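You operate a simulated robot arm through the tools that you are given. There is no shell and no other tool. Be economical: measure what you need, move in short steps, check, and stop when the job is done.

You run a simulated robot arm. Do the job below in one go: nothing can be reset, and whatever is moved stays where it is left.

TASK
Take the small red apple from the crate stand top and put it in the clear punnet. Put the film roll end on the back end of the blue trolley's deck. Press the test button three times. Press the stack zero button two times. Take the black plastic chip and leave it on the deck of the blue trolley. Take the black grooved block and leave it on the free end of the air bench. Put the blue grooved block on the top of the belt bench. Pull the dryer drawer open. The order is free. Set down upright: film roll end.

Only the result counts: the job must be done as asked and must still hold three seconds after the hand-in. Knocking over, shifting, dropping, spilling or breaking anything else fails it.

THE ROBOT
A 7-joint arm with a vacuum gripper on a trunk, on a base that drives. Base frame: it is fixed to the floor where the robot stands at the start and does not move with it; the origin is under the middle of the robot, x ahead of it, y to its left, z up. Units: mm, degrees, N and s.
Its first joint turns from -166.0 to 166.0 degrees. Places, roughly: back end of the blue trolley's deck [-300, 900, 600]; black grooved block (11x5x4 cm) [-2900, 5300, 900]; black plastic chip (8x5x3 cm) [-2900, 4800, 900]; blue grooved block (11x5x4 cm) [-2900, 5400, 900]; clear punnet (13x13x6 cm) [1100, 0, 900]; deck of the blue trolley [-200, 900, 600]; dryer drawer [-2700, 5300, 700]; film roll end (5x5x9 cm) [-3000, 4700, 900]; free end of the air bench (20x18 cm) [580, 5200, 860]; small red apple (6x6x5 cm) [500, 100, 1000]; stack zero button [4300, 6100, 1300]; test button [1600, 8300, 900]; top of the belt bench [400, 5900, 900]. Payload 1.06 kg.
Tool frame: the origin (TCP) lies in the middle of the cups' lips, and z points out of the cups. The gripper has 1 cup of 24 mm across, covering 24 by 24 mm (tool x, y); the bellows give 8 mm. With the vacuum on, a cup seals on a smooth face that it is pressed against (1 to 4 N); it does not hold porous or soft things. The pull reaches 23 N.
Orientation is told as [roll, pitch, yaw] about the base's x, y, z axes, in that order, counted from this pose: with the cups facing straight down, the tool's x points along the base's -x, its y along +y and its z along -z.

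THE INTERFACE
- The arm moves only by the tool arm_command. Its argument "rows" is text: rows parted by semicolons, each of 7 numbers parted by spaces: the shift along the tool's x, y, z in mm, then the turn, a rotation vector about the tool's x, y, z in degrees, then the vacuum: 1 switches it on, 0 off. In form: x y z wx wy wz valve; .... A call has 1 to 12 rows; each row is the pose to reach, as a shift and turn from the pose commanded when the call began, along the tool's axes at that moment. A row lasts 0.2 s, in which the tool goes at most 50 mm and 8.6 degrees; a call with a longer step from one row to the next is refused whole, and so is a gripper value outside its range. A pose out of reach is approached as far as the arm can. The call stops where the force on the tool passes 40 N (or 10 N more than at its start, if that is more) or the arm is blocked; 0.2 s more then pass. The pull builds up within a second once a cup has sealed. Time passes only in rows, and 0.2 s behind the last, so rows that repeat a pose give it time. The reply holds the time, the measured pose of the TCP, the force on the tool along the base axes and the pull of the vacuum, in the units named above and with some noise, with the torque about the TCP (base axes, N m) and any sound that the robot's microphone picked up, and new pictures: "pictures" is both (left out), scene, wrist or none.
- Cameras (640 x 400 px; columns grow to the right, rows downward): "scene" is now at [152.9, 254.5, 1454.8]; the picture's right is [0.64, -0.77, 0.00], its down [-0.66, -0.55, -0.51] and it looks along [0.39, 0.33, -0.86] (base axes); focal length 214 px, centre (320, 200). "wrist" rides on the gripper at [78, 19, -96] in the tool frame; the picture's right is [-0.24, 0.97, 0.00], its down [-0.71, -0.17, -0.68] and it looks along [-0.67, -0.16, 0.73] (tool axes); focal length 243 px, centre (320, 200). There is no depth. A picture from a camera that has moved, and an enlarged one, comes with that camera's place and axes in the base frame and with its lens.
- drive_base(legs): drives the robot by 1 to 6 legs, each [ahead, left, turn to the left] in mm, mm and degrees, along the robot's own axes; the way and the turn of a leg run together, so that a leg with both is an arc; at most 1500 mm and 180 degrees a leg. The arm and the cameras ride along, it lands a little off, and it stops where it bumps. It gives what a move gives, and a new picture of the scene camera.
- aim_head(pan, tilt): turns the head with the scene camera to pan (to the left, within 120 degrees either way) and tilt (down, from -29 to 69), counted from straight ahead of the robot. It gives what a move gives, and a new picture of the scene camera.
- enlarge(camera, box): a new picture of the part [left, top, right, bottom] of that camera's present view, enlarged. No time passes.
- sign_off(): hands the job in; it is judged then, once.

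Work in short steps. Places have to be worked out from the pictures, the camera data and where the tool is seen: move nearer, look again, correct. Check each grasp and each placing, and mend what went wrong. You have 196 turns and 260 pictures in all, those below and enlarged ones among them. Switch the vacuum off and draw the arm clear of the work before you hand the job in, unless the task says otherwise; then end with one line.

The tools are called after ">>>" as a command line: name --argument value ..., lists and objects as JSON in quotes. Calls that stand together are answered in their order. arm_command: Moves the arm, as the interface text tells. Its arguments: {"type":"object","properties":{"rows":{"type":"string"},"pictures":{"type":"string","enum":["both","scene","wrist","none"]}},"required":["rows"]} The other tools are called the same way: drive_base (legs) drives the base; aim_head (pan, tilt) turns the head that bears the scene camera; enlarge (camera, box) takes an enlarged picture of a part of a camera's view; sign_off () hands the job in.

At the start:

```text
time: 0.0
eef_pos: [234.0, 454.5, 1225.4]
orientation: [0.1, 0.0, 0.0]
wrist_force: [0.0, 0.3, 0.0]
torque: [0.03, -0.02, -0.01]
pull: 0.1
robot x, y, heading: [1.0, -0.7, -0.1]
head pan, tilt: [40.1, 59.3]
```

scene: 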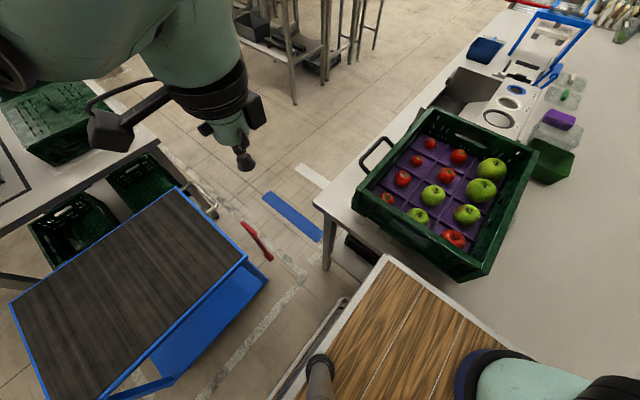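
wrist: 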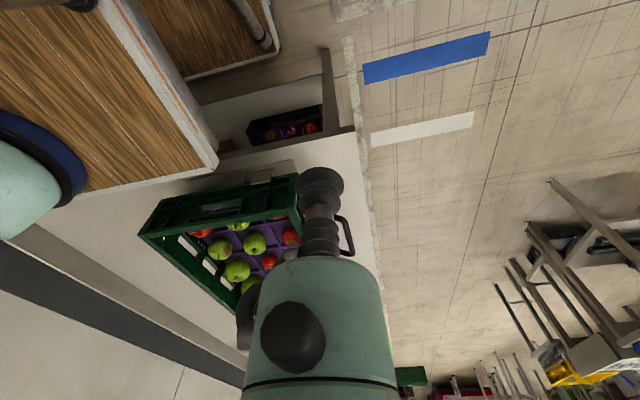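

I start by looking closer at the crate and the bench ahead.

>>> enlarge --camera "scene" --box '[340, 90, 560, 290]'

>>> aim_head --pan 0 --tilt 45

```text
2.00 times, centred on (450, 190) of scene
camera zoom: at [152.9, 254.5, 1454.8], right [0.64, -0.77, 0.0], down [-0.66, -0.55, -0.51], along [0.39, 0.33, -0.86], focal length 429 px, centre (60, 220)
```

zoom: 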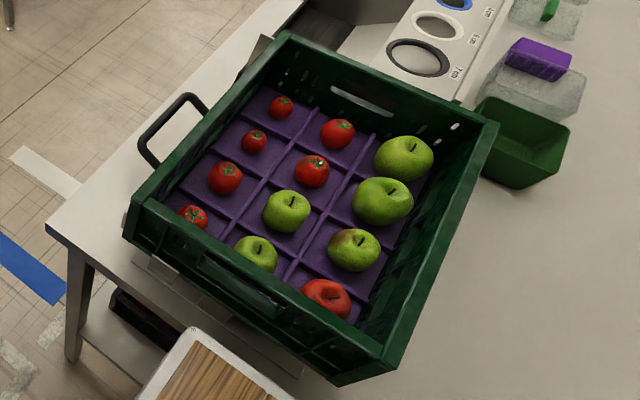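

```text
time: 1.1
eef_pos: [233.3, 455.3, 1226.4]
orientation: [0.0, -0.1, -0.1]
wrist_force: [-0.6, 0.0, 0.4]
torque: [0.0, 0.02, -0.01]
pull: 0.1
robot x, y, heading: [-1.3, 2.0, -0.1]
head pan, tilt: [0.0, 45.0]
camera scene: at [182.6, 211.2, 1473.4], right [0.0, -1.0, 0.0], down [-0.71, 0.0, -0.71], along [0.71, 0.0, -0.71], focal length 214 px, centre (320, 200)
```

scene: 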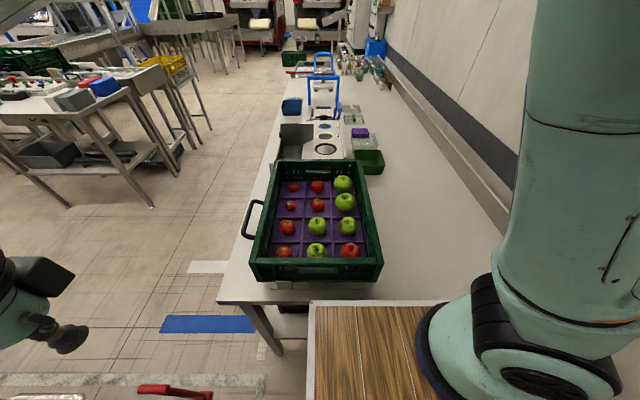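

The red apple with a plain stem (the rest have tomato calyxes) is at about (476,135,1000). Next I look at the punnets.

>>> enlarge --camera "scene" --box '[270, 80, 400, 180]'

>>> enlarge --camera "scene" --box '[240, 150, 400, 300]'

```text
4.00 times, centred on (335, 130) of scene
camera zoom: at [182.6, 211.2, 1473.4], right [0.0, -1.0, 0.0], down [-0.71, 0.0, -0.71], along [0.71, 0.0, -0.71], focal length 858 px, centre (260, 480)
```

zoom: 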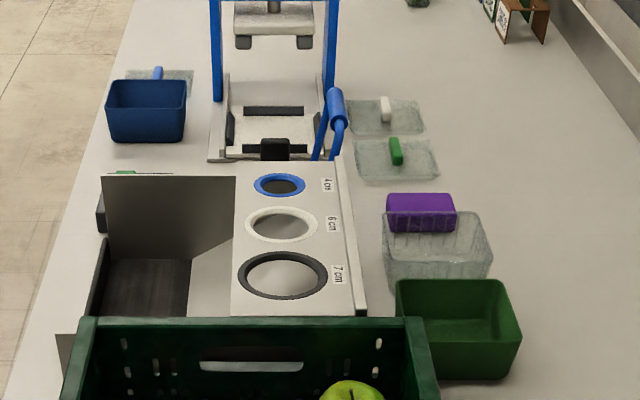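

```text
2.67 times, centred on (320, 225) of scene
camera zoom: at [182.6, 211.2, 1473.4], right [0.0, -1.0, 0.0], down [-0.71, 0.0, -0.71], along [0.71, 0.0, -0.71], focal length 572 px, centre (320, 133)
```

zoom: 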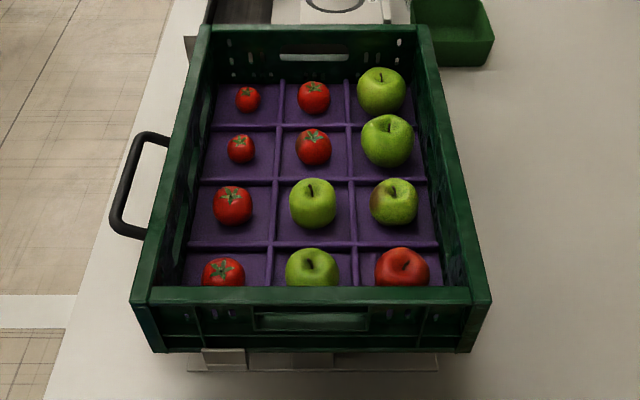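

The clear punnet seems to be the one beside the purple item at about (1200,-25). I look straight down to learn what the wooden top near the robot is.

>>> aim_head --pan -30 --tilt 69

>>> aim_head --pan 110 --tilt 50

>>> aim_head --pan 100 --tilt 10

>>> aim_head --pan 45 --tilt 15

```text
time: 2.0
eef_pos: [234.1, 454.5, 1226.6]
orientation: [0.1, 0.0, -0.1]
wrist_force: [-0.5, -0.2, 0.4]
torque: [0.0, -0.01, 0.0]
pull: 0.0
robot x, y, heading: [-2.3, -3.4, 0.0]
head pan, tilt: [-30.0, 68.8]
camera scene: at [149.8, 183.2, 1444.6], right [-0.5, -0.87, 0.0], down [-0.81, 0.47, -0.36], along [0.31, -0.18, -0.93], focal length 214 px, centre (320, 200)
```

scene: 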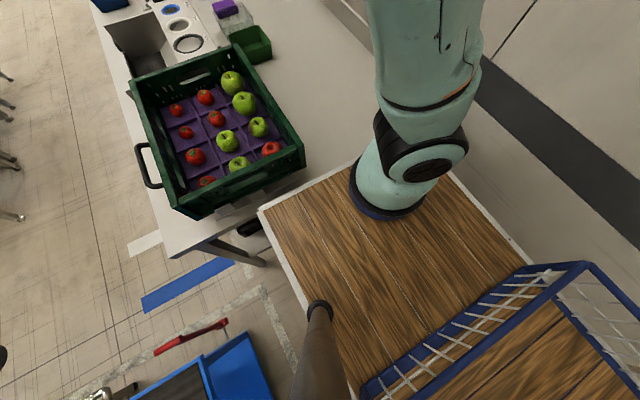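

```text
time: 4.2
eef_pos: [233.8, 455.0, 1225.4]
orientation: [0.0, 0.0, 0.0]
wrist_force: [0.4, -0.2, 0.9]
torque: [0.01, 0.04, -0.02]
pull: 0.0
robot x, y, heading: [2.0, -1.9, -0.0]
head pan, tilt: [110.0, 50.0]
camera scene: at [75.0, 283.5, 1466.5], right [0.94, 0.34, 0.0], down [0.26, -0.72, -0.64], along [-0.22, 0.6, -0.77], focal length 214 px, centre (320, 200)
```

scene: 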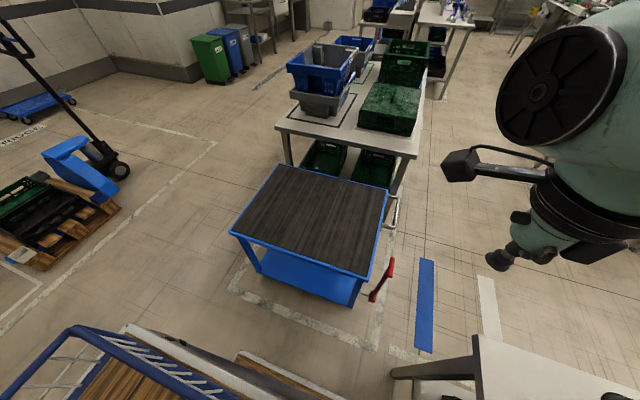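

```text
time: 5.3
eef_pos: [233.2, 454.2, 1224.7]
orientation: [-0.1, 0.0, 0.1]
wrist_force: [0.6, -0.5, 0.9]
torque: [-0.01, -0.01, 0.01]
pull: 0.1
robot x, y, heading: [-3.2, 0.8, -0.0]
head pan, tilt: [100.0, 10.0]
camera scene: at [85.1, 302.7, 1528.3], right [0.98, 0.17, 0.0], down [0.03, -0.17, -0.98], along [-0.17, 0.97, -0.17], focal length 214 px, centre (320, 200)
```

scene: 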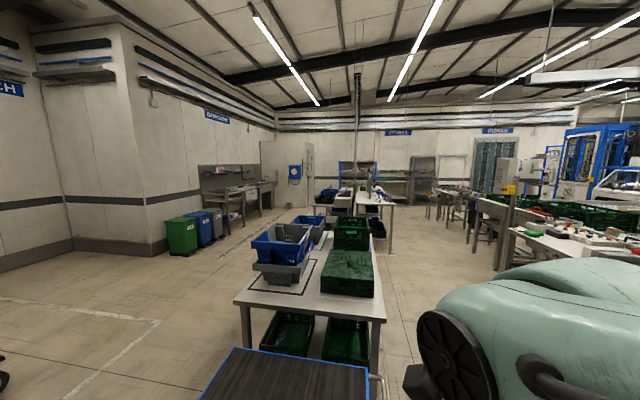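

```text
time: 6.6
eef_pos: [233.0, 455.4, 1226.1]
orientation: [0.0, 0.0, 0.0]
wrist_force: [0.7, -0.5, -0.1]
torque: [0.01, -0.02, 0.0]
pull: 0.0
robot x, y, heading: [-1.1, 1.4, 0.3]
head pan, tilt: [45.0, 15.0]
camera scene: at [167.3, 277.3, 1520.3], right [0.71, -0.71, 0.0], down [-0.18, -0.18, -0.97], along [0.68, 0.68, -0.26], focal length 214 px, centre (320, 200)
```

scene: 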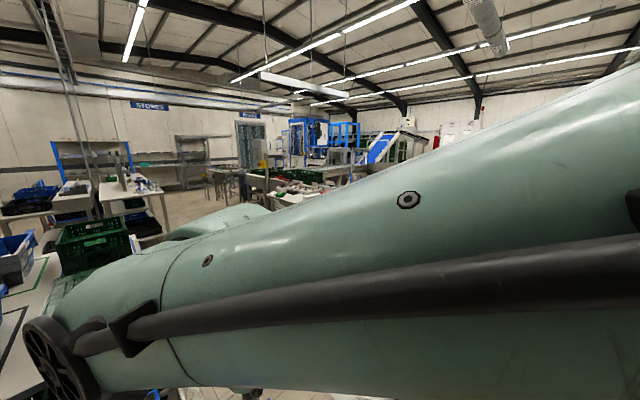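

The wooden deck is the robot's own platform. I bring the tool at height over the crate, above the apple.

>>> arm_command --rows "-41 -26 0 0 0 0 0; -82 -52 0 0 0 0 0; -123 -78 0 0 0 0 0; -164 -104 0 0 0 0 0; -205 -130 0 0 0 0 0; -246 -156 0 0 0 0 0; -246 -200 0 0 0 0 0; -246 -240 0 0 0 0 0; -246 -280 0 0 0 0 0; -246 -320 0 0 0 0 0; -246 -320 0 0 0 0 0"

>>> aim_head --pan 0 --tilt 55

```text
time: 9.0
eef_pos: [480.7, 134.8, 1225.9]
orientation: [-0.1, 0.1, -0.1]
wrist_force: [0.8, 0.5, -0.3]
torque: [0.04, 0.0, 0.01]
pull: 0.1
robot x, y, heading: [0.1, 1.6, -0.1]
head pan, tilt: [45.0, 15.0]
camera scene: at [167.4, 277.2, 1520.3], right [0.71, -0.71, 0.0], down [-0.18, -0.18, -0.97], along [0.68, 0.68, -0.26], focal length 214 px, centre (320, 200)
camera wrist: at [401.9, 153.2, 1321.5], right [0.24, 0.97, 0.0], down [0.71, -0.17, 0.68], along [0.67, -0.16, -0.73], focal length 243 px, centre (320, 200)
```

scene: 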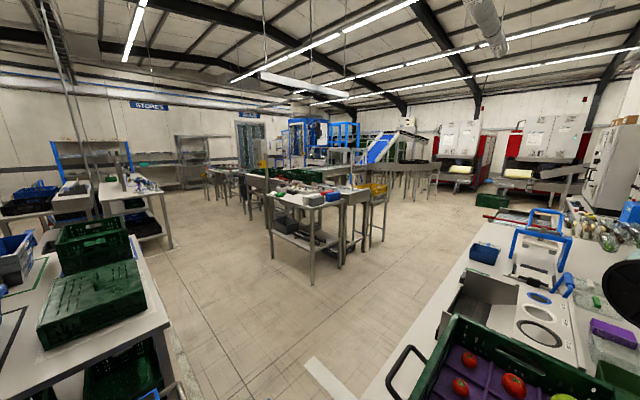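
wrist: 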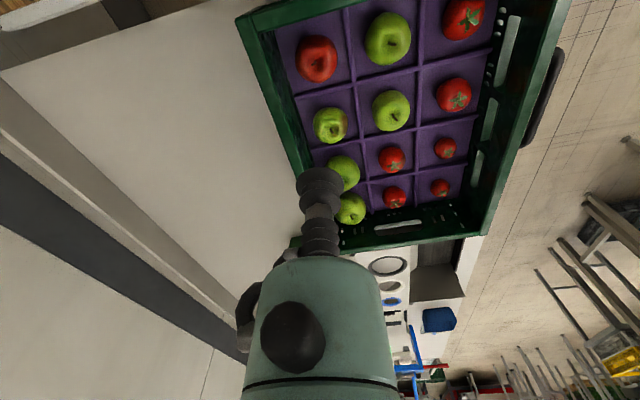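

```text
time: 10.1
eef_pos: [481.1, 135.2, 1227.1]
orientation: [0.0, 0.0, 0.0]
wrist_force: [-0.4, -0.5, 0.2]
torque: [-0.02, 0.05, -0.01]
pull: 0.0
robot x, y, heading: [2.4, -5.7, -0.0]
head pan, tilt: [0.0, 55.0]
camera scene: at [173.4, 211.2, 1460.1], right [0.0, -1.0, 0.0], down [-0.82, 0.0, -0.57], along [0.57, 0.0, -0.82], focal length 214 px, centre (320, 200)
```

scene: 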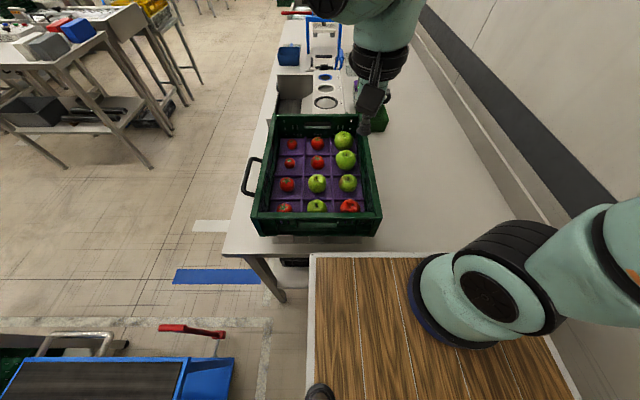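

Triangulating gives the apple at about (475,133,1003). I look at its top closely.

>>> enlarge --camera "wrist" --box '[260, 20, 380, 100]'

>>> enlarge --camera "scene" --box '[300, 170, 400, 240]'

```text
5.00 times, centred on (320, 60) of wrist
camera zoom: at [401.8, 153.6, 1321.5], right [0.24, 0.97, 0.0], down [0.71, -0.17, 0.68], along [0.67, -0.16, -0.73], focal length 1213 px, centre (320, 900)
```

zoom: 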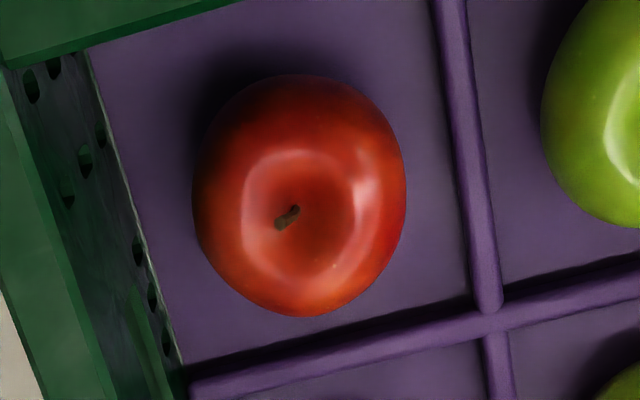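

```text
5.71 times, centred on (350, 205) of scene
camera zoom: at [173.4, 211.2, 1460.1], right [0.0, -1.0, 0.0], down [-0.82, 0.0, -0.57], along [0.57, 0.0, -0.82], focal length 1226 px, centre (149, 171)
```

zoom: 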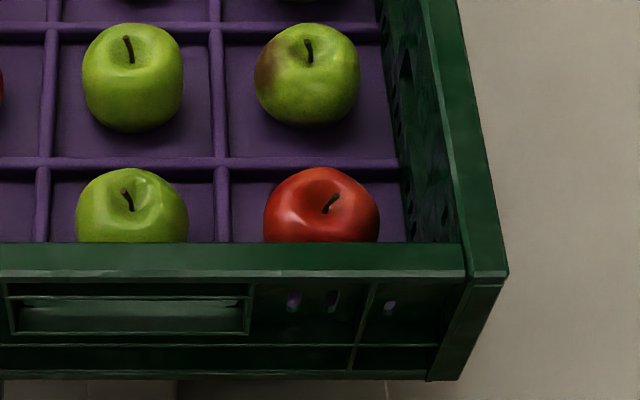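

The dimple is about as wide as the cup, so I'll hold the apple on its shoulder with a 45° tilt from the inner diagonal (+x,+y). I move to a tilted pre-grasp pose.

>>> arm_command --rows "-9 8 18 5.3 5.3 0 0; -18 16 36 10.6 10.6 0 0; -27 25 54 15.9 15.9 0 0; -36 33 72 21.2 21.2 0 0; -45 41 90 26.5 26.5 0 0; -54 50 108 31.8 31.8 0 0; -54 50 108 31.8 31.8 0 0"

```text
time: 11.7
eef_pos: [532.4, 186.0, 1117.5]
orientation: [-35.2, 30.0, -9.7]
wrist_force: [0.0, 0.1, -0.9]
torque: [0.0, 0.01, -0.04]
pull: 0.0
robot x, y, heading: [-0.3, 3.2, 0.0]
head pan, tilt: [0.0, 55.0]
camera scene: at [173.3, 211.1, 1460.1], right [0.0, -1.0, 0.0], down [-0.82, 0.0, -0.57], along [0.57, 0.0, -0.82], focal length 214 px, centre (320, 200)
camera wrist: at [510.0, 261.0, 1214.1], right [0.06, 0.8, -0.6], down [0.97, 0.09, 0.22], along [0.23, -0.6, -0.77], focal length 243 px, centre (320, 200)
```

scene: 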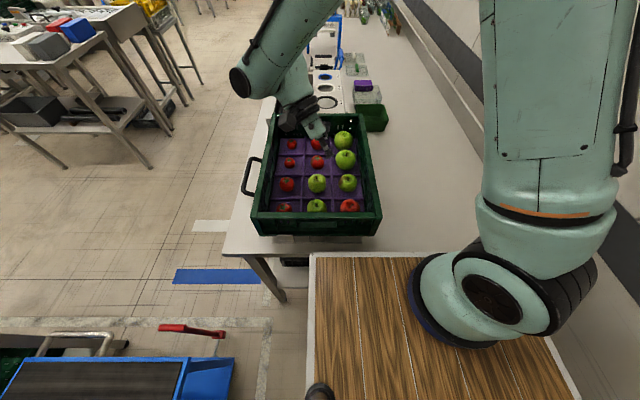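
wrist: 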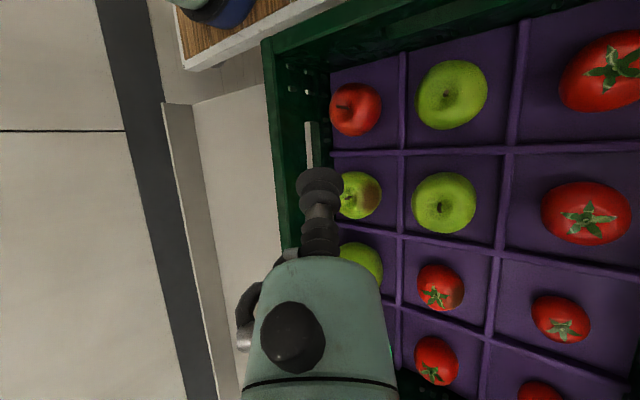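

Two wrist views put the apple's centre at about (480,131,977). I advance along the cup axis to its shoulder with vacuum on.

>>> arm_command --rows "-17 17 34 0 0 0 1; -34.7 33.7 68 0 0 0 1; -34.7 33.7 95 0 0 0 1; -34.7 33.7 113 0 0 0 1; -34.7 33.7 121 0 0 0 1; -34.7 33.7 126 0 0 0 1; -34.7 33.7 129 0 0 0 1; -34.7 33.7 131 0 0 0 1; -34.7 33.7 131 0 0 0 1; -34.7 33.7 131 0 0 0 1" --pictures "wrist"

```text
time: 13.9
eef_pos: [492.7, 143.3, 990.3]
orientation: [-35.2, 30.0, -9.7]
wrist_force: [1.3, 1.1, 7.3]
torque: [-0.05, 0.07, -0.01]
pull: 23.2
robot x, y, heading: [-0.6, -0.8, -0.0]
head pan, tilt: [0.0, 55.0]
camera wrist: at [469.9, 217.8, 1087.4], right [0.06, 0.8, -0.6], down [0.97, 0.09, 0.22], along [0.23, -0.6, -0.77], focal length 243 px, centre (320, 200)
```

wrist: 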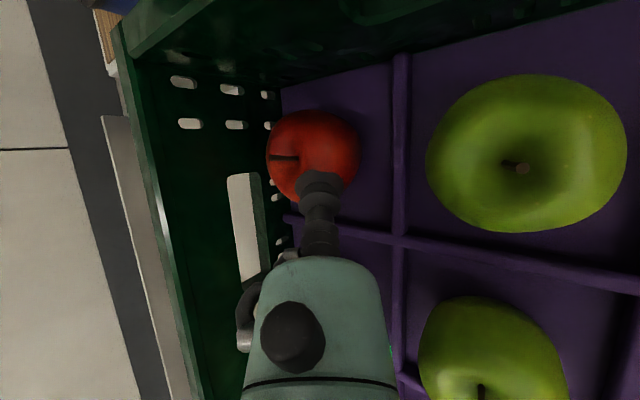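

Sealed at full pull. I lift the apple straight up.

>>> arm_command --rows "5 -5 -7 0 0 0 1; 20 -20 -28 0 0 0 1; 40 -40 -56.6 0 0 0 1; 60 -60 -85 0 0 0 1; 80 -80 -113 0 0 0 1; 95 -95 -134 0 0 0 1; 95 -95 -134 0 0 0 1"

>>> enlarge --camera "scene" --box '[280, 20, 400, 140]'

```text
time: 15.5
eef_pos: [492.9, 142.2, 1182.8]
orientation: [-35.2, 29.9, -9.7]
wrist_force: [0.2, 0.5, -0.5]
torque: [-0.02, -0.01, 0.03]
pull: 22.8
robot x, y, heading: [-0.0, 2.8, 0.1]
head pan, tilt: [0.0, 55.0]
camera scene: at [173.5, 211.2, 1460.0], right [0.0, -1.0, 0.0], down [-0.82, 0.0, -0.57], along [0.57, 0.0, -0.82], focal length 214 px, centre (320, 200)
camera wrist: at [470.6, 216.3, 1278.5], right [0.06, 0.8, -0.6], down [0.97, 0.09, 0.22], along [0.23, -0.6, -0.77], focal length 243 px, centre (320, 200)
```

scene: 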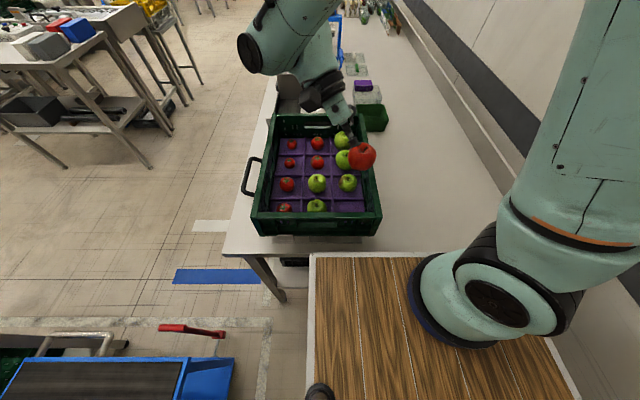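
wrist: 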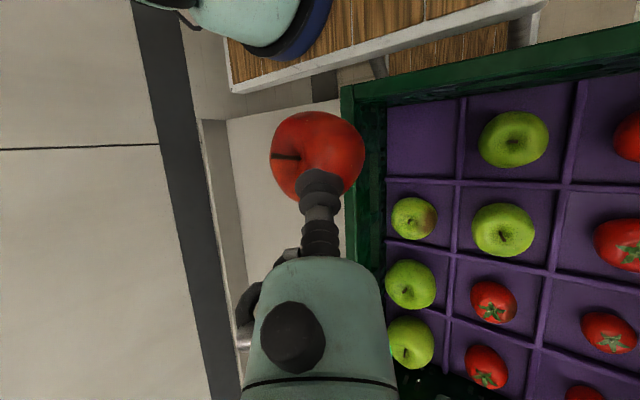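

```text
3.33 times, centred on (340, 80) of scene
camera zoom: at [173.5, 211.2, 1460.0], right [0.0, -1.0, 0.0], down [-0.82, 0.0, -0.57], along [0.57, 0.0, -0.82], focal length 715 px, centre (253, 600)
```

zoom: 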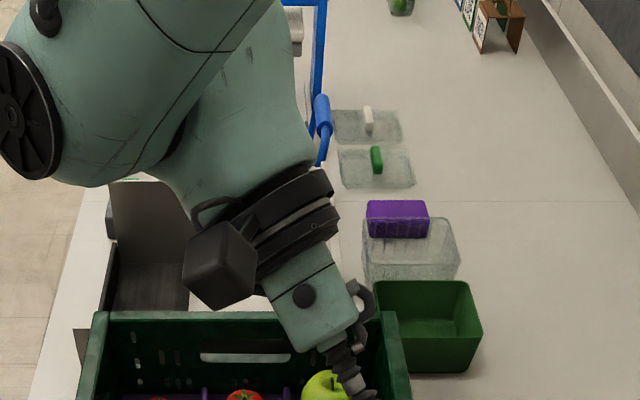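

The apple is held well. I straighten the tool and carry the apple high toward the punnets to see them with the wrist camera.

>>> arm_command --rows "-29 -25 -11 -5.3 -5.3 0 1; -58 -51 -22 -10.6 -10.6 0 1; -88 -76 -34 -15.9 -15.9 0 1; -117 -102 -45 -21.2 -21.2 0 1; -146 -127 -56 -26.5 -26.5 0 1; -176 -153 -68 -31.8 -31.8 0 1; -214 -167 -79 -31.8 -31.8 0 1; -252 -181 -90 -31.8 -31.8 0 1; -290 -195 -101 -31.8 -31.8 0 1; -328 -209 -113 -31.8 -31.8 0 1; -366 -223 -124.5 -31.8 -31.8 0 1; -366 -223 -124.5 -31.8 -31.8 0 1"

```text
time: 18.1
eef_pos: [899.8, -40.5, 1195.6]
orientation: [0.1, 0.0, 0.0]
wrist_force: [0.9, 0.1, 0.0]
torque: [0.01, 0.0, -0.01]
pull: 23.6
robot x, y, heading: [2.7, -1.1, -0.0]
head pan, tilt: [0.0, 55.0]
camera scene: at [173.3, 211.1, 1460.1], right [0.0, -1.0, 0.0], down [-0.82, 0.0, -0.57], along [0.57, 0.0, -0.82], focal length 214 px, centre (320, 200)
camera wrist: at [820.4, -21.1, 1290.8], right [0.24, 0.97, 0.0], down [0.71, -0.17, 0.68], along [0.67, -0.16, -0.73], focal length 243 px, centre (320, 200)
```

scene: 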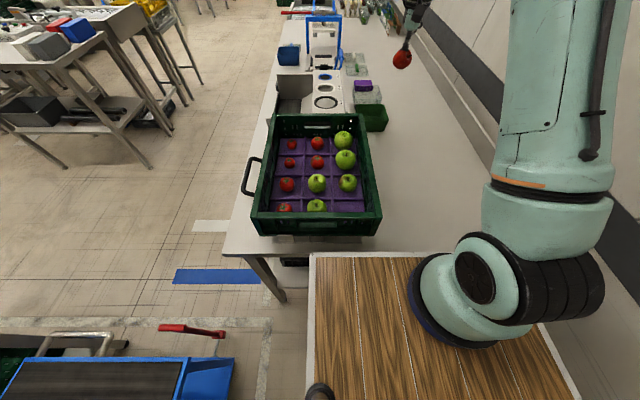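
wrist: 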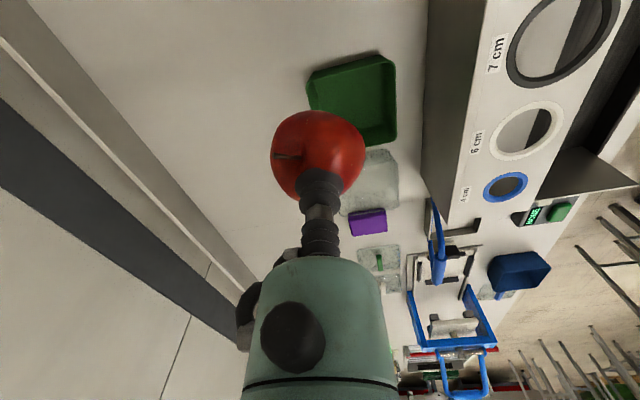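

Triangulation puts the clear punnet at about (1124,-3), bench top about z 900. I test how far the arm reaches with the tool down.

>>> arm_command --rows "-35 6 0 0 0 0 1; -70 12 0 0 0 0 1; -105 18 0 0 0 0 1; -140 24 0 0 0 0 1; -175 30 0 0 0 0 1; -210 37 0 0 0 0 1; -215 37 30 0 0 0 1; -215 37 60 0 0 0 1; -215 37 60 0 0 0 1"

```text
time: 20.1
eef_pos: [1035.9, -8.3, 1117.1]
orientation: [0.1, 0.1, 0.0]
wrist_force: [0.0, 0.3, -0.2]
torque: [0.01, 0.0, -0.04]
pull: 23.4
out of reach, approached as far as the arm can: row 4, 5, 6, 7, 8, 9
robot x, y, heading: [-1.0, 3.5, -0.2]
head pan, tilt: [0.0, 55.0]
camera scene: at [173.2, 211.1, 1460.1], right [0.0, -1.0, 0.0], down [-0.82, 0.0, -0.57], along [0.57, 0.0, -0.82], focal length 214 px, centre (320, 200)
camera wrist: at [958.0, 10.3, 1212.2], right [0.24, 0.97, 0.0], down [0.71, -0.17, 0.69], along [0.67, -0.16, -0.73], focal length 243 px, centre (320, 200)
```

scene: 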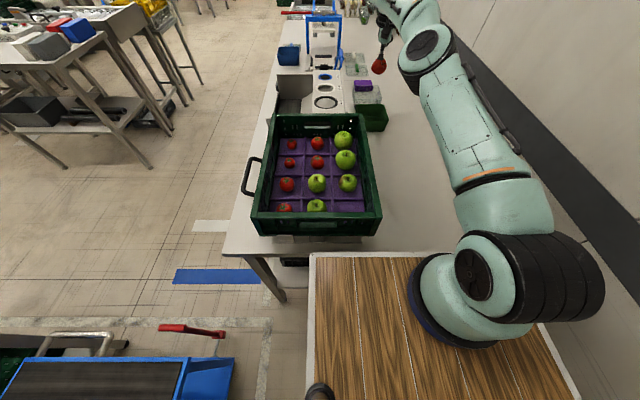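
wrist: 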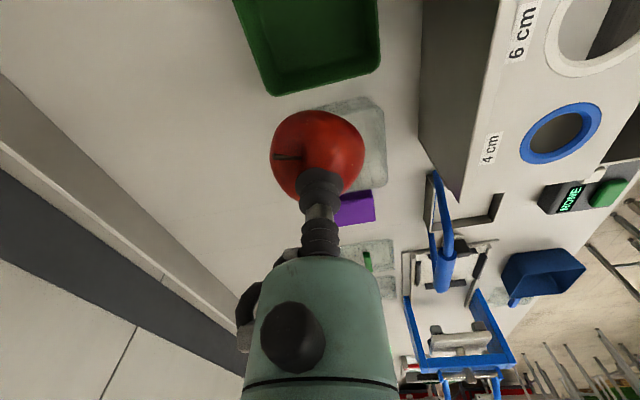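

Tool-down reach ends near x 1036, about 80 mm short. I'll pull back a bit and yaw the tool by -90° so that the camera is clear at the side, then tilt forward.

>>> arm_command --rows "40 0 0 0 0 -8.2 1; 80 0 0 0 0 -16.4 1; 100 0 0 0 0 -24.6 1; 100 0 0 0 0 -32.8 1; 100 0 0 0 0 -41 1; 100 0 0 0 0 -49.2 1; 100 0 0 0 0 -57.4 1; 100 0 0 0 0 -65.6 1; 100 0 0 0 0 -73.8 1; 100 0 0 0 0 -82 1; 100 0 0 0 0 -90 1; 100 0 0 0 0 -90 1"

```text
time: 22.7
eef_pos: [934.8, -11.9, 1119.9]
orientation: [0.0, 0.0, 90.1]
wrist_force: [0.2, 0.1, -1.5]
torque: [-0.01, 0.01, 0.04]
pull: 23.0
robot x, y, heading: [-1.2, -0.6, 0.1]
head pan, tilt: [0.0, 55.0]
camera scene: at [173.4, 211.1, 1460.0], right [0.0, -1.0, 0.0], down [-0.82, 0.0, -0.57], along [0.57, 0.0, -0.82], focal length 214 px, centre (320, 200)
camera wrist: at [916.0, -90.6, 1215.3], right [-0.97, 0.23, 0.0], down [0.17, 0.71, 0.69], along [0.16, 0.67, -0.73], focal length 243 px, centre (320, 200)
```

scene: 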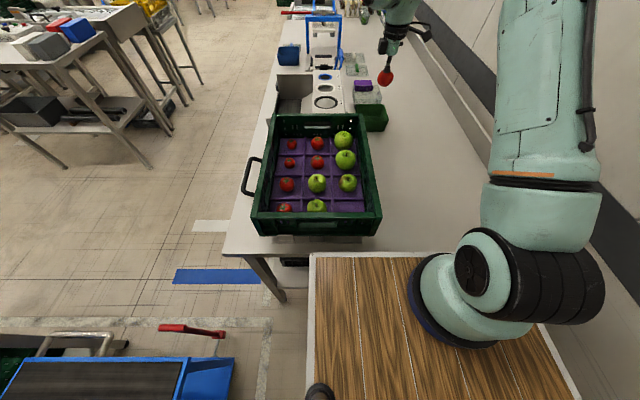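
wrist: 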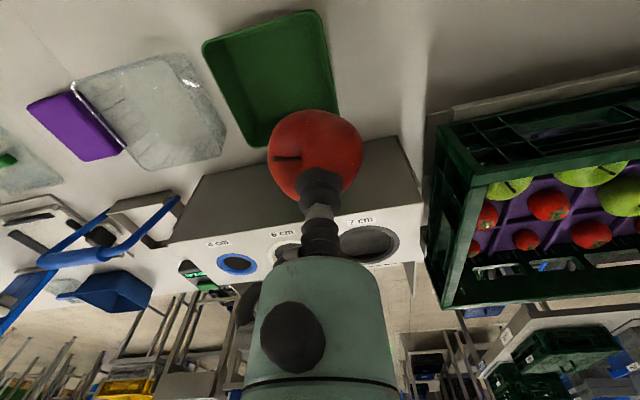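

A clear view: punnet rim spans about x 1047–1171, y -67–35, centre near (1111,-15). I tilt forward 35° and move above it.

>>> arm_command --rows "1 -32 0 7 0 0 1; 1 -64 0 14 0 0 1; 2 -96 0 21 0 0 1; 3 -128 0 28 0 0 1; 3 -160 10 35 0 0 1; 3 -160 50 35 0 0 1; 3 -160 80 35 0 0 1; 3 -160 80 35 0 0 1"

```text
time: 24.5
eef_pos: [1093.9, -14.5, 1038.3]
orientation: [-35.1, -0.1, 90.0]
wrist_force: [0.0, 0.1, -0.8]
torque: [-0.03, -0.01, -0.01]
pull: 23.0
robot x, y, heading: [1.1, 2.6, -0.1]
head pan, tilt: [0.0, 55.0]
camera scene: at [173.3, 211.1, 1460.0], right [0.0, -1.0, 0.0], down [-0.82, 0.0, -0.57], along [0.57, 0.0, -0.82], focal length 214 px, centre (320, 200)
camera wrist: at [1023.0, -93.4, 1105.0], right [-0.8, 0.24, -0.56], down [-0.25, 0.71, 0.66], along [0.55, 0.67, -0.5], focal length 243 px, centre (320, 200)
```

scene: 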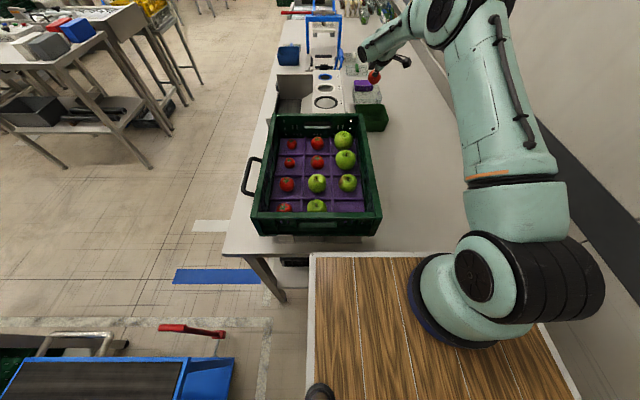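
wrist: 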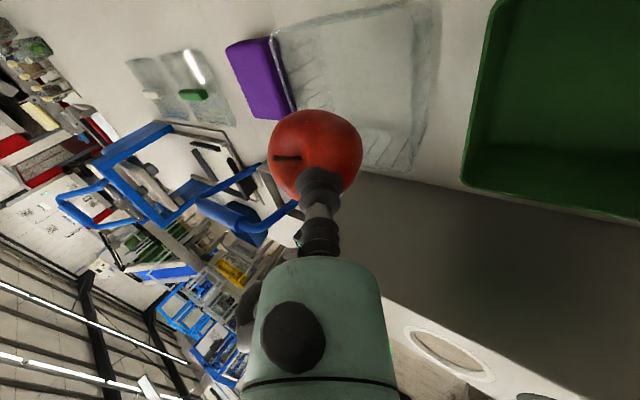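

Reachable. I lower the apple into the punnet.

>>> arm_command --rows "2 6.5 19.8 0 0 0 1; 2 18 36 0 0 0 1; 2 29.5 52.5 0 0 0 1; 2 36.4 62.4 0 0 0 1; 2 40 67.5 0 0 0 1; 2 40 67.5 0 0 0 1" --pictures "wrist"

>>> enlarge --camera "scene" --box '[330, 50, 410, 120]'

```text
time: 25.9
eef_pos: [1100.6, -16.6, 961.5]
orientation: [-35.0, -0.1, 90.0]
wrist_force: [-0.4, 0.5, -0.1]
torque: [0.02, -0.02, 0.0]
pull: 22.9
robot x, y, heading: [1.8, -0.6, -0.0]
head pan, tilt: [0.0, 55.0]
camera wrist: at [1029.5, -95.4, 1027.8], right [-0.8, 0.24, -0.56], down [-0.25, 0.71, 0.66], along [0.55, 0.67, -0.5], focal length 243 px, centre (320, 200)
```

wrist: 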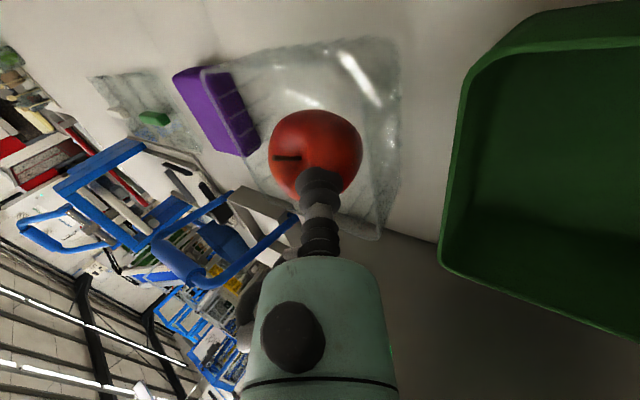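

```text
5.71 times, centred on (370, 85) of scene
camera zoom: at [173.4, 211.1, 1460.0], right [0.0, -1.0, 0.0], down [-0.82, 0.0, -0.57], along [0.57, 0.0, -0.82], focal length 1226 px, centre (34, 857)
```

zoom: 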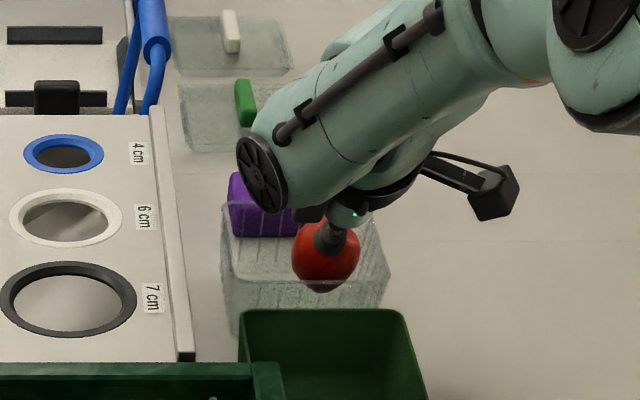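

The apple is inside the rim. I lower gently further until contact.

>>> arm_command --rows "0 2.3 3.3 0 0 0 1; 0 3.4 4.9 0 0 0 1; 0 4.6 6.6 0 0 0 1; 0 5.7 8.2 0 0 0 1; 0 5.7 8.2 0 0 0 1" --pictures "none"

```text
time: 27.1
eef_pos: [1100.9, -17.2, 951.6]
orientation: [-35.0, -0.1, 90.0]
wrist_force: [0.1, 0.3, -0.2]
torque: [0.01, 0.01, -0.01]
pull: 22.5
robot x, y, heading: [-2.3, 1.1, 0.1]
head pan, tilt: [0.0, 55.0]
```

No contact yet; I go on in small steps.

>>> arm_command --rows "0 1.2 1.6 0 0 0 1; 0 2.3 3.3 0 0 0 1; 0 3.4 4.9 0 0 0 1; 0 4.6 6.6 0 0 0 1; 0 5.2 7.4 0 0 0 1; 0 5.2 7.4 0 0 0 1" --pictures "wrist"

```text
time: 28.5
eef_pos: [1099.8, -17.3, 942.7]
orientation: [-35.0, -0.1, 90.0]
wrist_force: [0.5, 0.3, -0.5]
torque: [0.07, 0.01, 0.02]
pull: 0.0
robot x, y, heading: [-5.9, 3.7, -0.0]
head pan, tilt: [0.0, 55.0]
camera wrist: at [1030.1, -94.9, 1009.3], right [-0.8, 0.24, -0.56], down [-0.25, 0.71, 0.66], along [0.55, 0.67, -0.5], focal length 243 px, centre (320, 200)
```

wrist: 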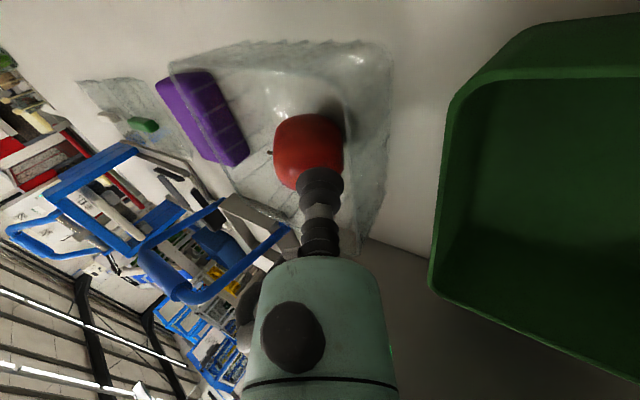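

The apple touched the bottom and came off the cup inside the punnet. I switch off and lift away straight up.

>>> arm_command --rows "0 0 0 0 0 0 0; 0 0 -10 0 0 0 0; 0 -15 -35 0 0 0 0; 0 -35 -65 0 0 0 0; 0 -60 -100 0 0 0 0; 0 -85 -135 0 0 0 0; 0 -85 -135 0 0 0 0"

>>> enlarge --camera "scene" --box '[330, 50, 410, 120]'

```text
time: 30.1
eef_pos: [1094.1, -15.9, 1102.2]
orientation: [-35.0, -0.1, 90.0]
wrist_force: [-0.3, 0.0, -0.3]
torque: [0.0, 0.02, -0.03]
pull: 0.0
robot x, y, heading: [-0.4, -1.8, -0.0]
head pan, tilt: [0.0, 55.0]
camera scene: at [173.5, 211.1, 1460.0], right [0.0, -1.0, 0.0], down [-0.82, 0.0, -0.57], along [0.57, 0.0, -0.82], focal length 214 px, centre (320, 200)
camera wrist: at [1022.8, -95.3, 1169.4], right [-0.8, 0.24, -0.56], down [-0.25, 0.71, 0.66], along [0.55, 0.67, -0.5], focal length 243 px, centre (320, 200)
```

scene: 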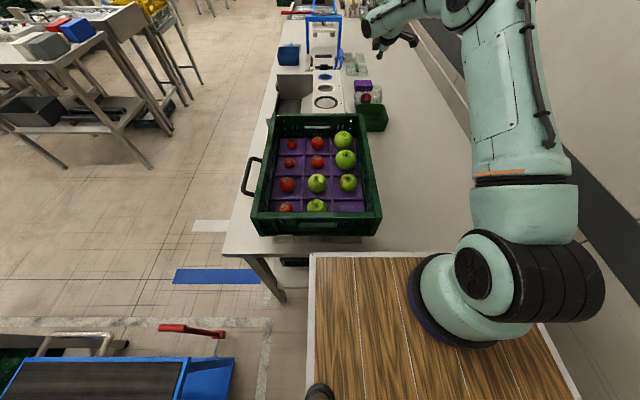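
wrist: 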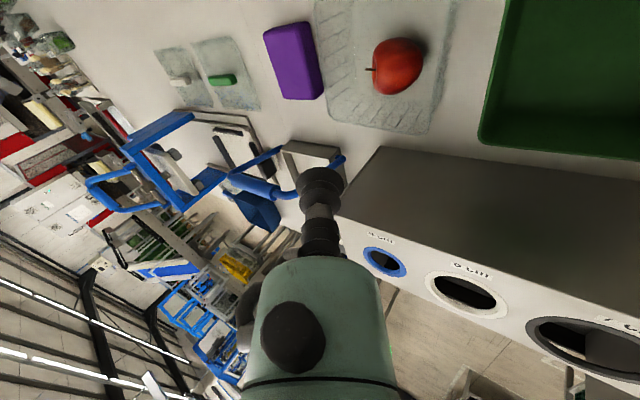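

```text
5.71 times, centred on (370, 85) of scene
camera zoom: at [173.5, 211.1, 1460.0], right [0.0, -1.0, 0.0], down [-0.82, 0.0, -0.57], along [0.57, 0.0, -0.82], focal length 1226 px, centre (34, 857)
```

zoom: 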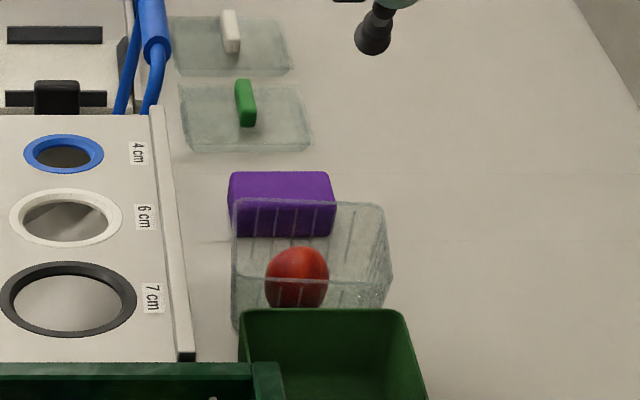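

The apple sits in the punnet. I retract the arm to a compact pose in front of the robot.

>>> arm_command --rows "0 30 -34.6 0 0 0 0; 0 60 -69.2 -6 0 0 0; 0 90 -104 -12 0 0 0; 0 120 -138 -18 0 0 0; 0 150 -173 -24 0 0 0; 0 180 -207 -30 0 0 0; 0 210 -242 -35 0 0 0; 0 240 -277 -35 0 0 0; 0 270 -311 -35 0 0 0; 0 300 -346 -35 0 0 0; 0 330 -381 -35 0 0 0; 0 360 -415 -35 0 0 0" --pictures "none"

>>> arm_command --rows "0 0 0 0 0 8.2 0; 0 0 0 0 0 16.4 0; 0 0 0 0 0 24.6 0; 0 0 0 0 0 32.8 0; 0 0 0 0 0 41 0; 0 0 0 0 0 49.2 0; 0 0 0 0 0 57.4 0; 0 0 0 0 0 65.6 0; 0 0 0 0 0 73.8 0; 0 0 0 0 0 82 0; 0 0 0 0 0 90 0" --pictures "none"

>>> aim_head --pan 120 --tilt 35

>>> aim_head --pan -120 --tilt 40

```text
time: 32.7
eef_pos: [560.8, -14.7, 1237.7]
orientation: [0.0, -0.1, 90.0]
wrist_force: [0.8, 0.3, -0.5]
torque: [0.02, 0.07, 0.03]
pull: 0.1
robot x, y, heading: [-2.4, 2.7, -0.2]
head pan, tilt: [0.0, 55.0]
```

```text
time: 35.1
eef_pos: [560.2, -16.4, 1236.4]
orientation: [0.2, -0.1, -0.2]
wrist_force: [-0.1, 0.3, 0.2]
torque: [0.01, 0.0, -0.01]
pull: 0.0
robot x, y, heading: [0.8, -1.7, 0.2]
head pan, tilt: [0.0, 55.0]
```

```text
time: 37.1
eef_pos: [560.2, -17.1, 1234.7]
orientation: [0.1, -0.1, -0.1]
wrist_force: [0.7, 0.1, 0.4]
torque: [-0.01, 0.05, 0.04]
pull: 0.0
robot x, y, heading: [-1.3, -2.3, 0.3]
head pan, tilt: [120.0, 35.0]
camera scene: at [57.3, 287.4, 1488.3], right [0.87, 0.5, 0.0], down [0.29, -0.5, -0.82], along [-0.41, 0.71, -0.57], focal length 214 px, centre (320, 200)
```

scene: 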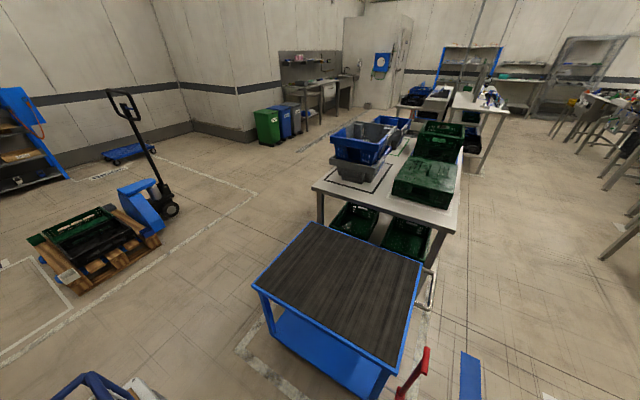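

```text
time: 40.5
eef_pos: [560.9, -17.6, 1235.6]
orientation: [0.1, 0.0, 0.0]
wrist_force: [-0.1, 0.2, 0.5]
torque: [0.04, 0.02, 0.02]
pull: 0.1
robot x, y, heading: [-3.0, 5.2, 0.1]
head pan, tilt: [-120.0, 40.0]
camera scene: at [58.8, 137.4, 1480.7], right [-0.87, 0.5, 0.0], down [0.32, 0.56, -0.77], along [-0.38, -0.66, -0.64], focal length 214 px, centre (320, 200)
```

scene: 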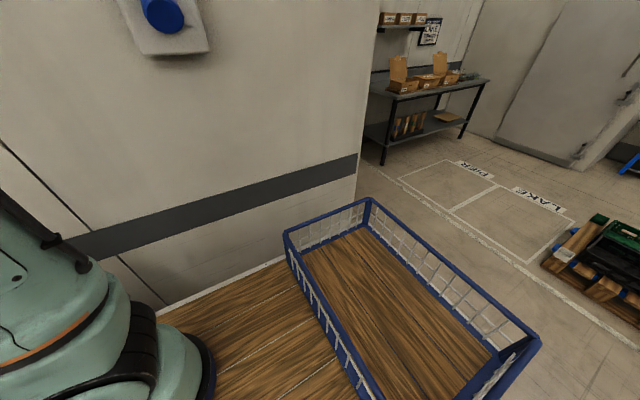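

The way out is behind the robot: back along -x, then along +y between the pallet truck and the trolley. I drive there toward the dryer bench.

>>> drive_base --legs '[[-1300, 0, 0], [0, 0, 90], [1500, 0, 0], [1300, 0, 0]]'

>>> aim_head --pan 35 --tilt 20

```text
time: 64.0
eef_pos: [-1250.0, 3346.3, 1236.3]
orientation: [0.1, 0.0, 88.5]
wrist_force: [-0.5, 0.4, 0.6]
torque: [0.0, 0.03, 0.02]
pull: 0.1
robot x, y, heading: [-1279.7, 2784.3, 88.6]
head pan, tilt: [-120.0, 40.0]
camera scene: at [-1414.9, 2849.4, 1480.7], right [-0.52, -0.85, 0.0], down [-0.55, 0.34, -0.77], along [0.65, -0.4, -0.64], focal length 214 px, centre (320, 200)
```

scene: 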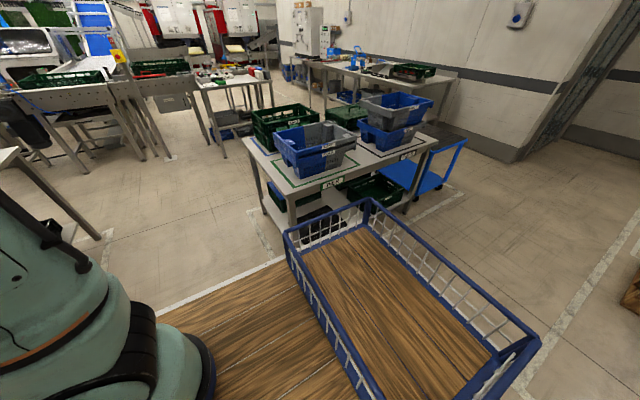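

```text
time: 66.4
eef_pos: [-1250.7, 3346.8, 1236.2]
orientation: [0.1, 0.1, 88.4]
wrist_force: [-1.1, 0.6, -0.3]
torque: [-0.02, 0.0, -0.01]
pull: 0.1
robot x, y, heading: [-1282.0, 2790.1, 88.4]
head pan, tilt: [35.0, 20.0]
camera scene: at [-1538.7, 2971.5, 1512.1], right [0.83, 0.55, 0.0], down [0.19, -0.29, -0.94], along [-0.52, 0.78, -0.34], focal length 214 px, centre (320, 200)
```

scene: 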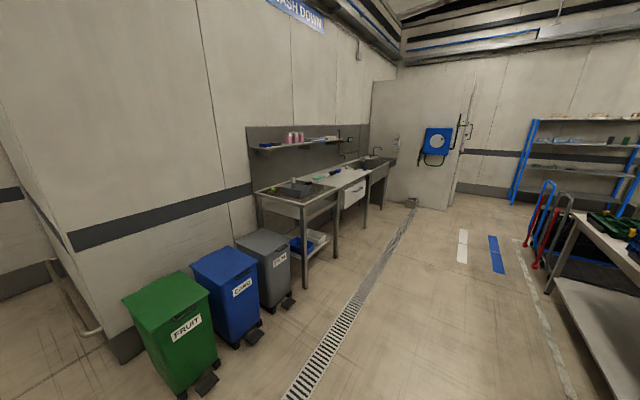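

The bench with the dryer runs along x≈-2550…-3000. I drive to about (-2150,5050), keeping heading 90 so the bench is on the left.

>>> drive_base --legs '[[0, 0, 1.6], [1300, 0, 0], [0, 860, 0], [960, 0, 0]]'

>>> aim_head --pan 90 --tilt 45

```text
time: 82.1
eef_pos: [-2134.0, 5599.1, 1236.5]
orientation: [0.1, 0.0, 89.9]
wrist_force: [0.0, -0.5, 0.6]
torque: [0.02, -0.01, -0.01]
pull: 0.0
robot x, y, heading: [-2150.4, 5035.7, 89.8]
head pan, tilt: [35.0, 20.0]
camera scene: at [-2413.2, 5216.0, 1512.1], right [0.82, 0.57, 0.0], down [0.2, -0.28, -0.94], along [-0.54, 0.77, -0.34], focal length 214 px, centre (320, 200)
```

scene: 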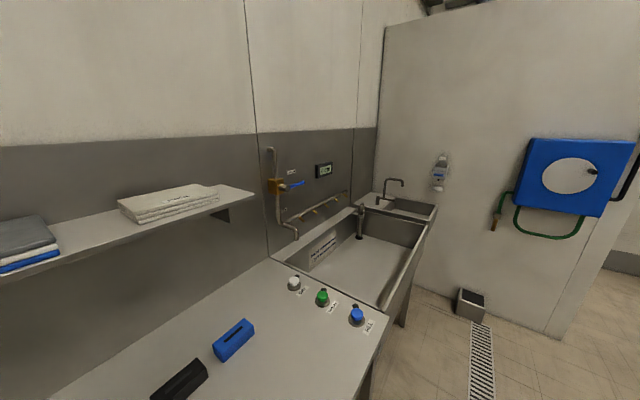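

```text
time: 83.3
eef_pos: [-2133.4, 5599.5, 1236.5]
orientation: [0.1, 0.0, 89.8]
wrist_force: [-0.4, -0.4, -0.7]
torque: [-0.03, -0.01, 0.02]
pull: 0.0
robot x, y, heading: [-2150.1, 5037.2, 90.2]
head pan, tilt: [90.0, 45.0]
camera scene: at [-2441.2, 5139.7, 1473.5], right [0.0, 1.0, 0.0], down [0.71, 0.0, -0.71], along [-0.71, 0.0, -0.71], focal length 214 px, centre (320, 200)
```

scene: 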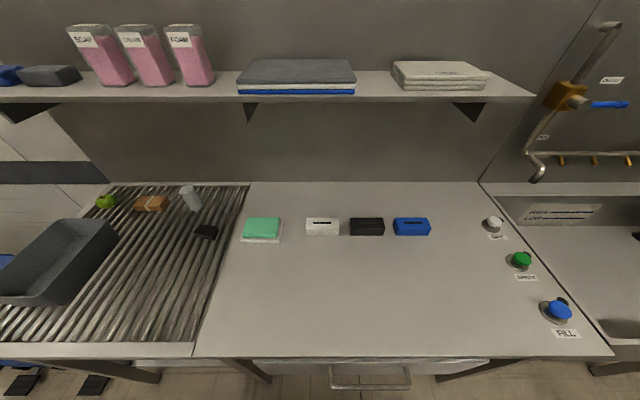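

All items are visible. I enlarge the rack area and the block area.

>>> enlarge --camera "scene" --box '[80, 170, 280, 295]'

>>> enlarge --camera "scene" --box '[280, 195, 460, 310]'

>>> aim_head --pan 90 --tilt 65

```text
3.20 times, centred on (180, 232) of scene
camera zoom: at [-2441.2, 5139.7, 1473.5], right [0.0, 1.0, 0.0], down [0.71, 0.0, -0.71], along [-0.71, 0.0, -0.71], focal length 686 px, centre (768, 96)
```

zoom: 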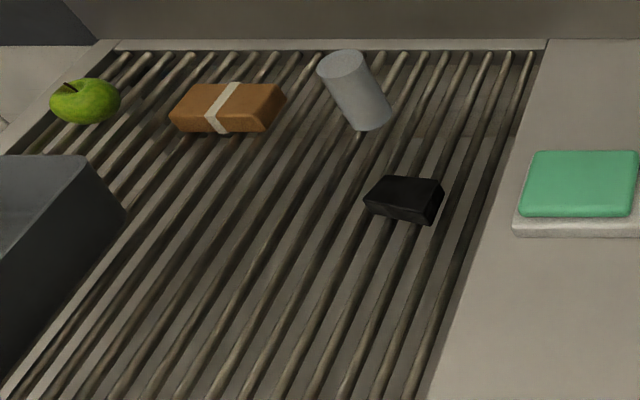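

```text
3.48 times, centred on (370, 252) of scene
camera zoom: at [-2441.2, 5139.7, 1473.5], right [0.0, 1.0, 0.0], down [0.71, 0.0, -0.71], along [-0.71, 0.0, -0.71], focal length 746 px, centre (146, 17)
```

zoom: 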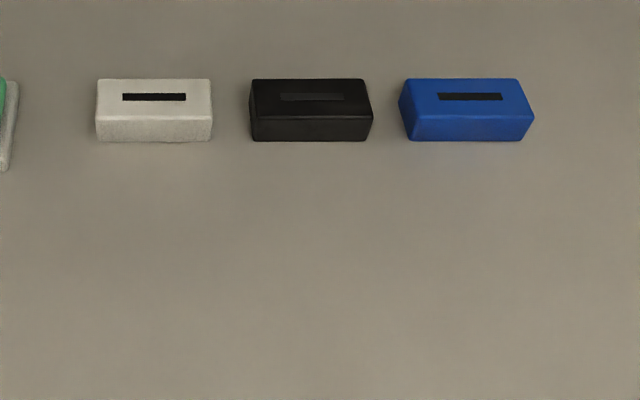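

```text
time: 84.2
eef_pos: [-2133.5, 5598.6, 1235.2]
orientation: [0.2, 0.0, 89.8]
wrist_force: [-0.3, -0.6, -0.2]
torque: [0.0, 0.01, 0.05]
pull: 0.1
robot x, y, heading: [-2150.9, 5038.7, 90.1]
head pan, tilt: [90.0, 65.0]
camera scene: at [-2420.6, 5139.6, 1448.5], right [0.0, 1.0, 0.0], down [0.91, 0.0, -0.42], along [-0.42, 0.0, -0.91], focal length 214 px, centre (320, 200)
```

scene: 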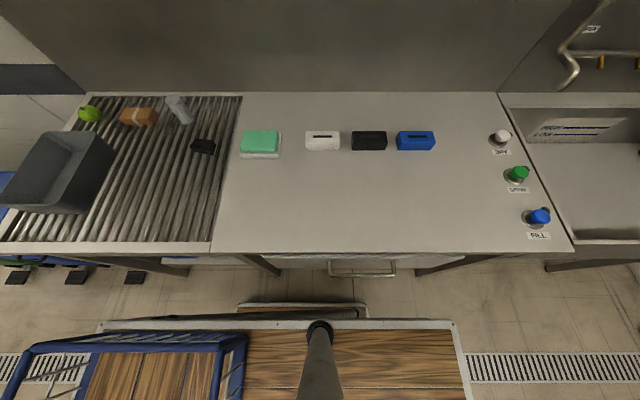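

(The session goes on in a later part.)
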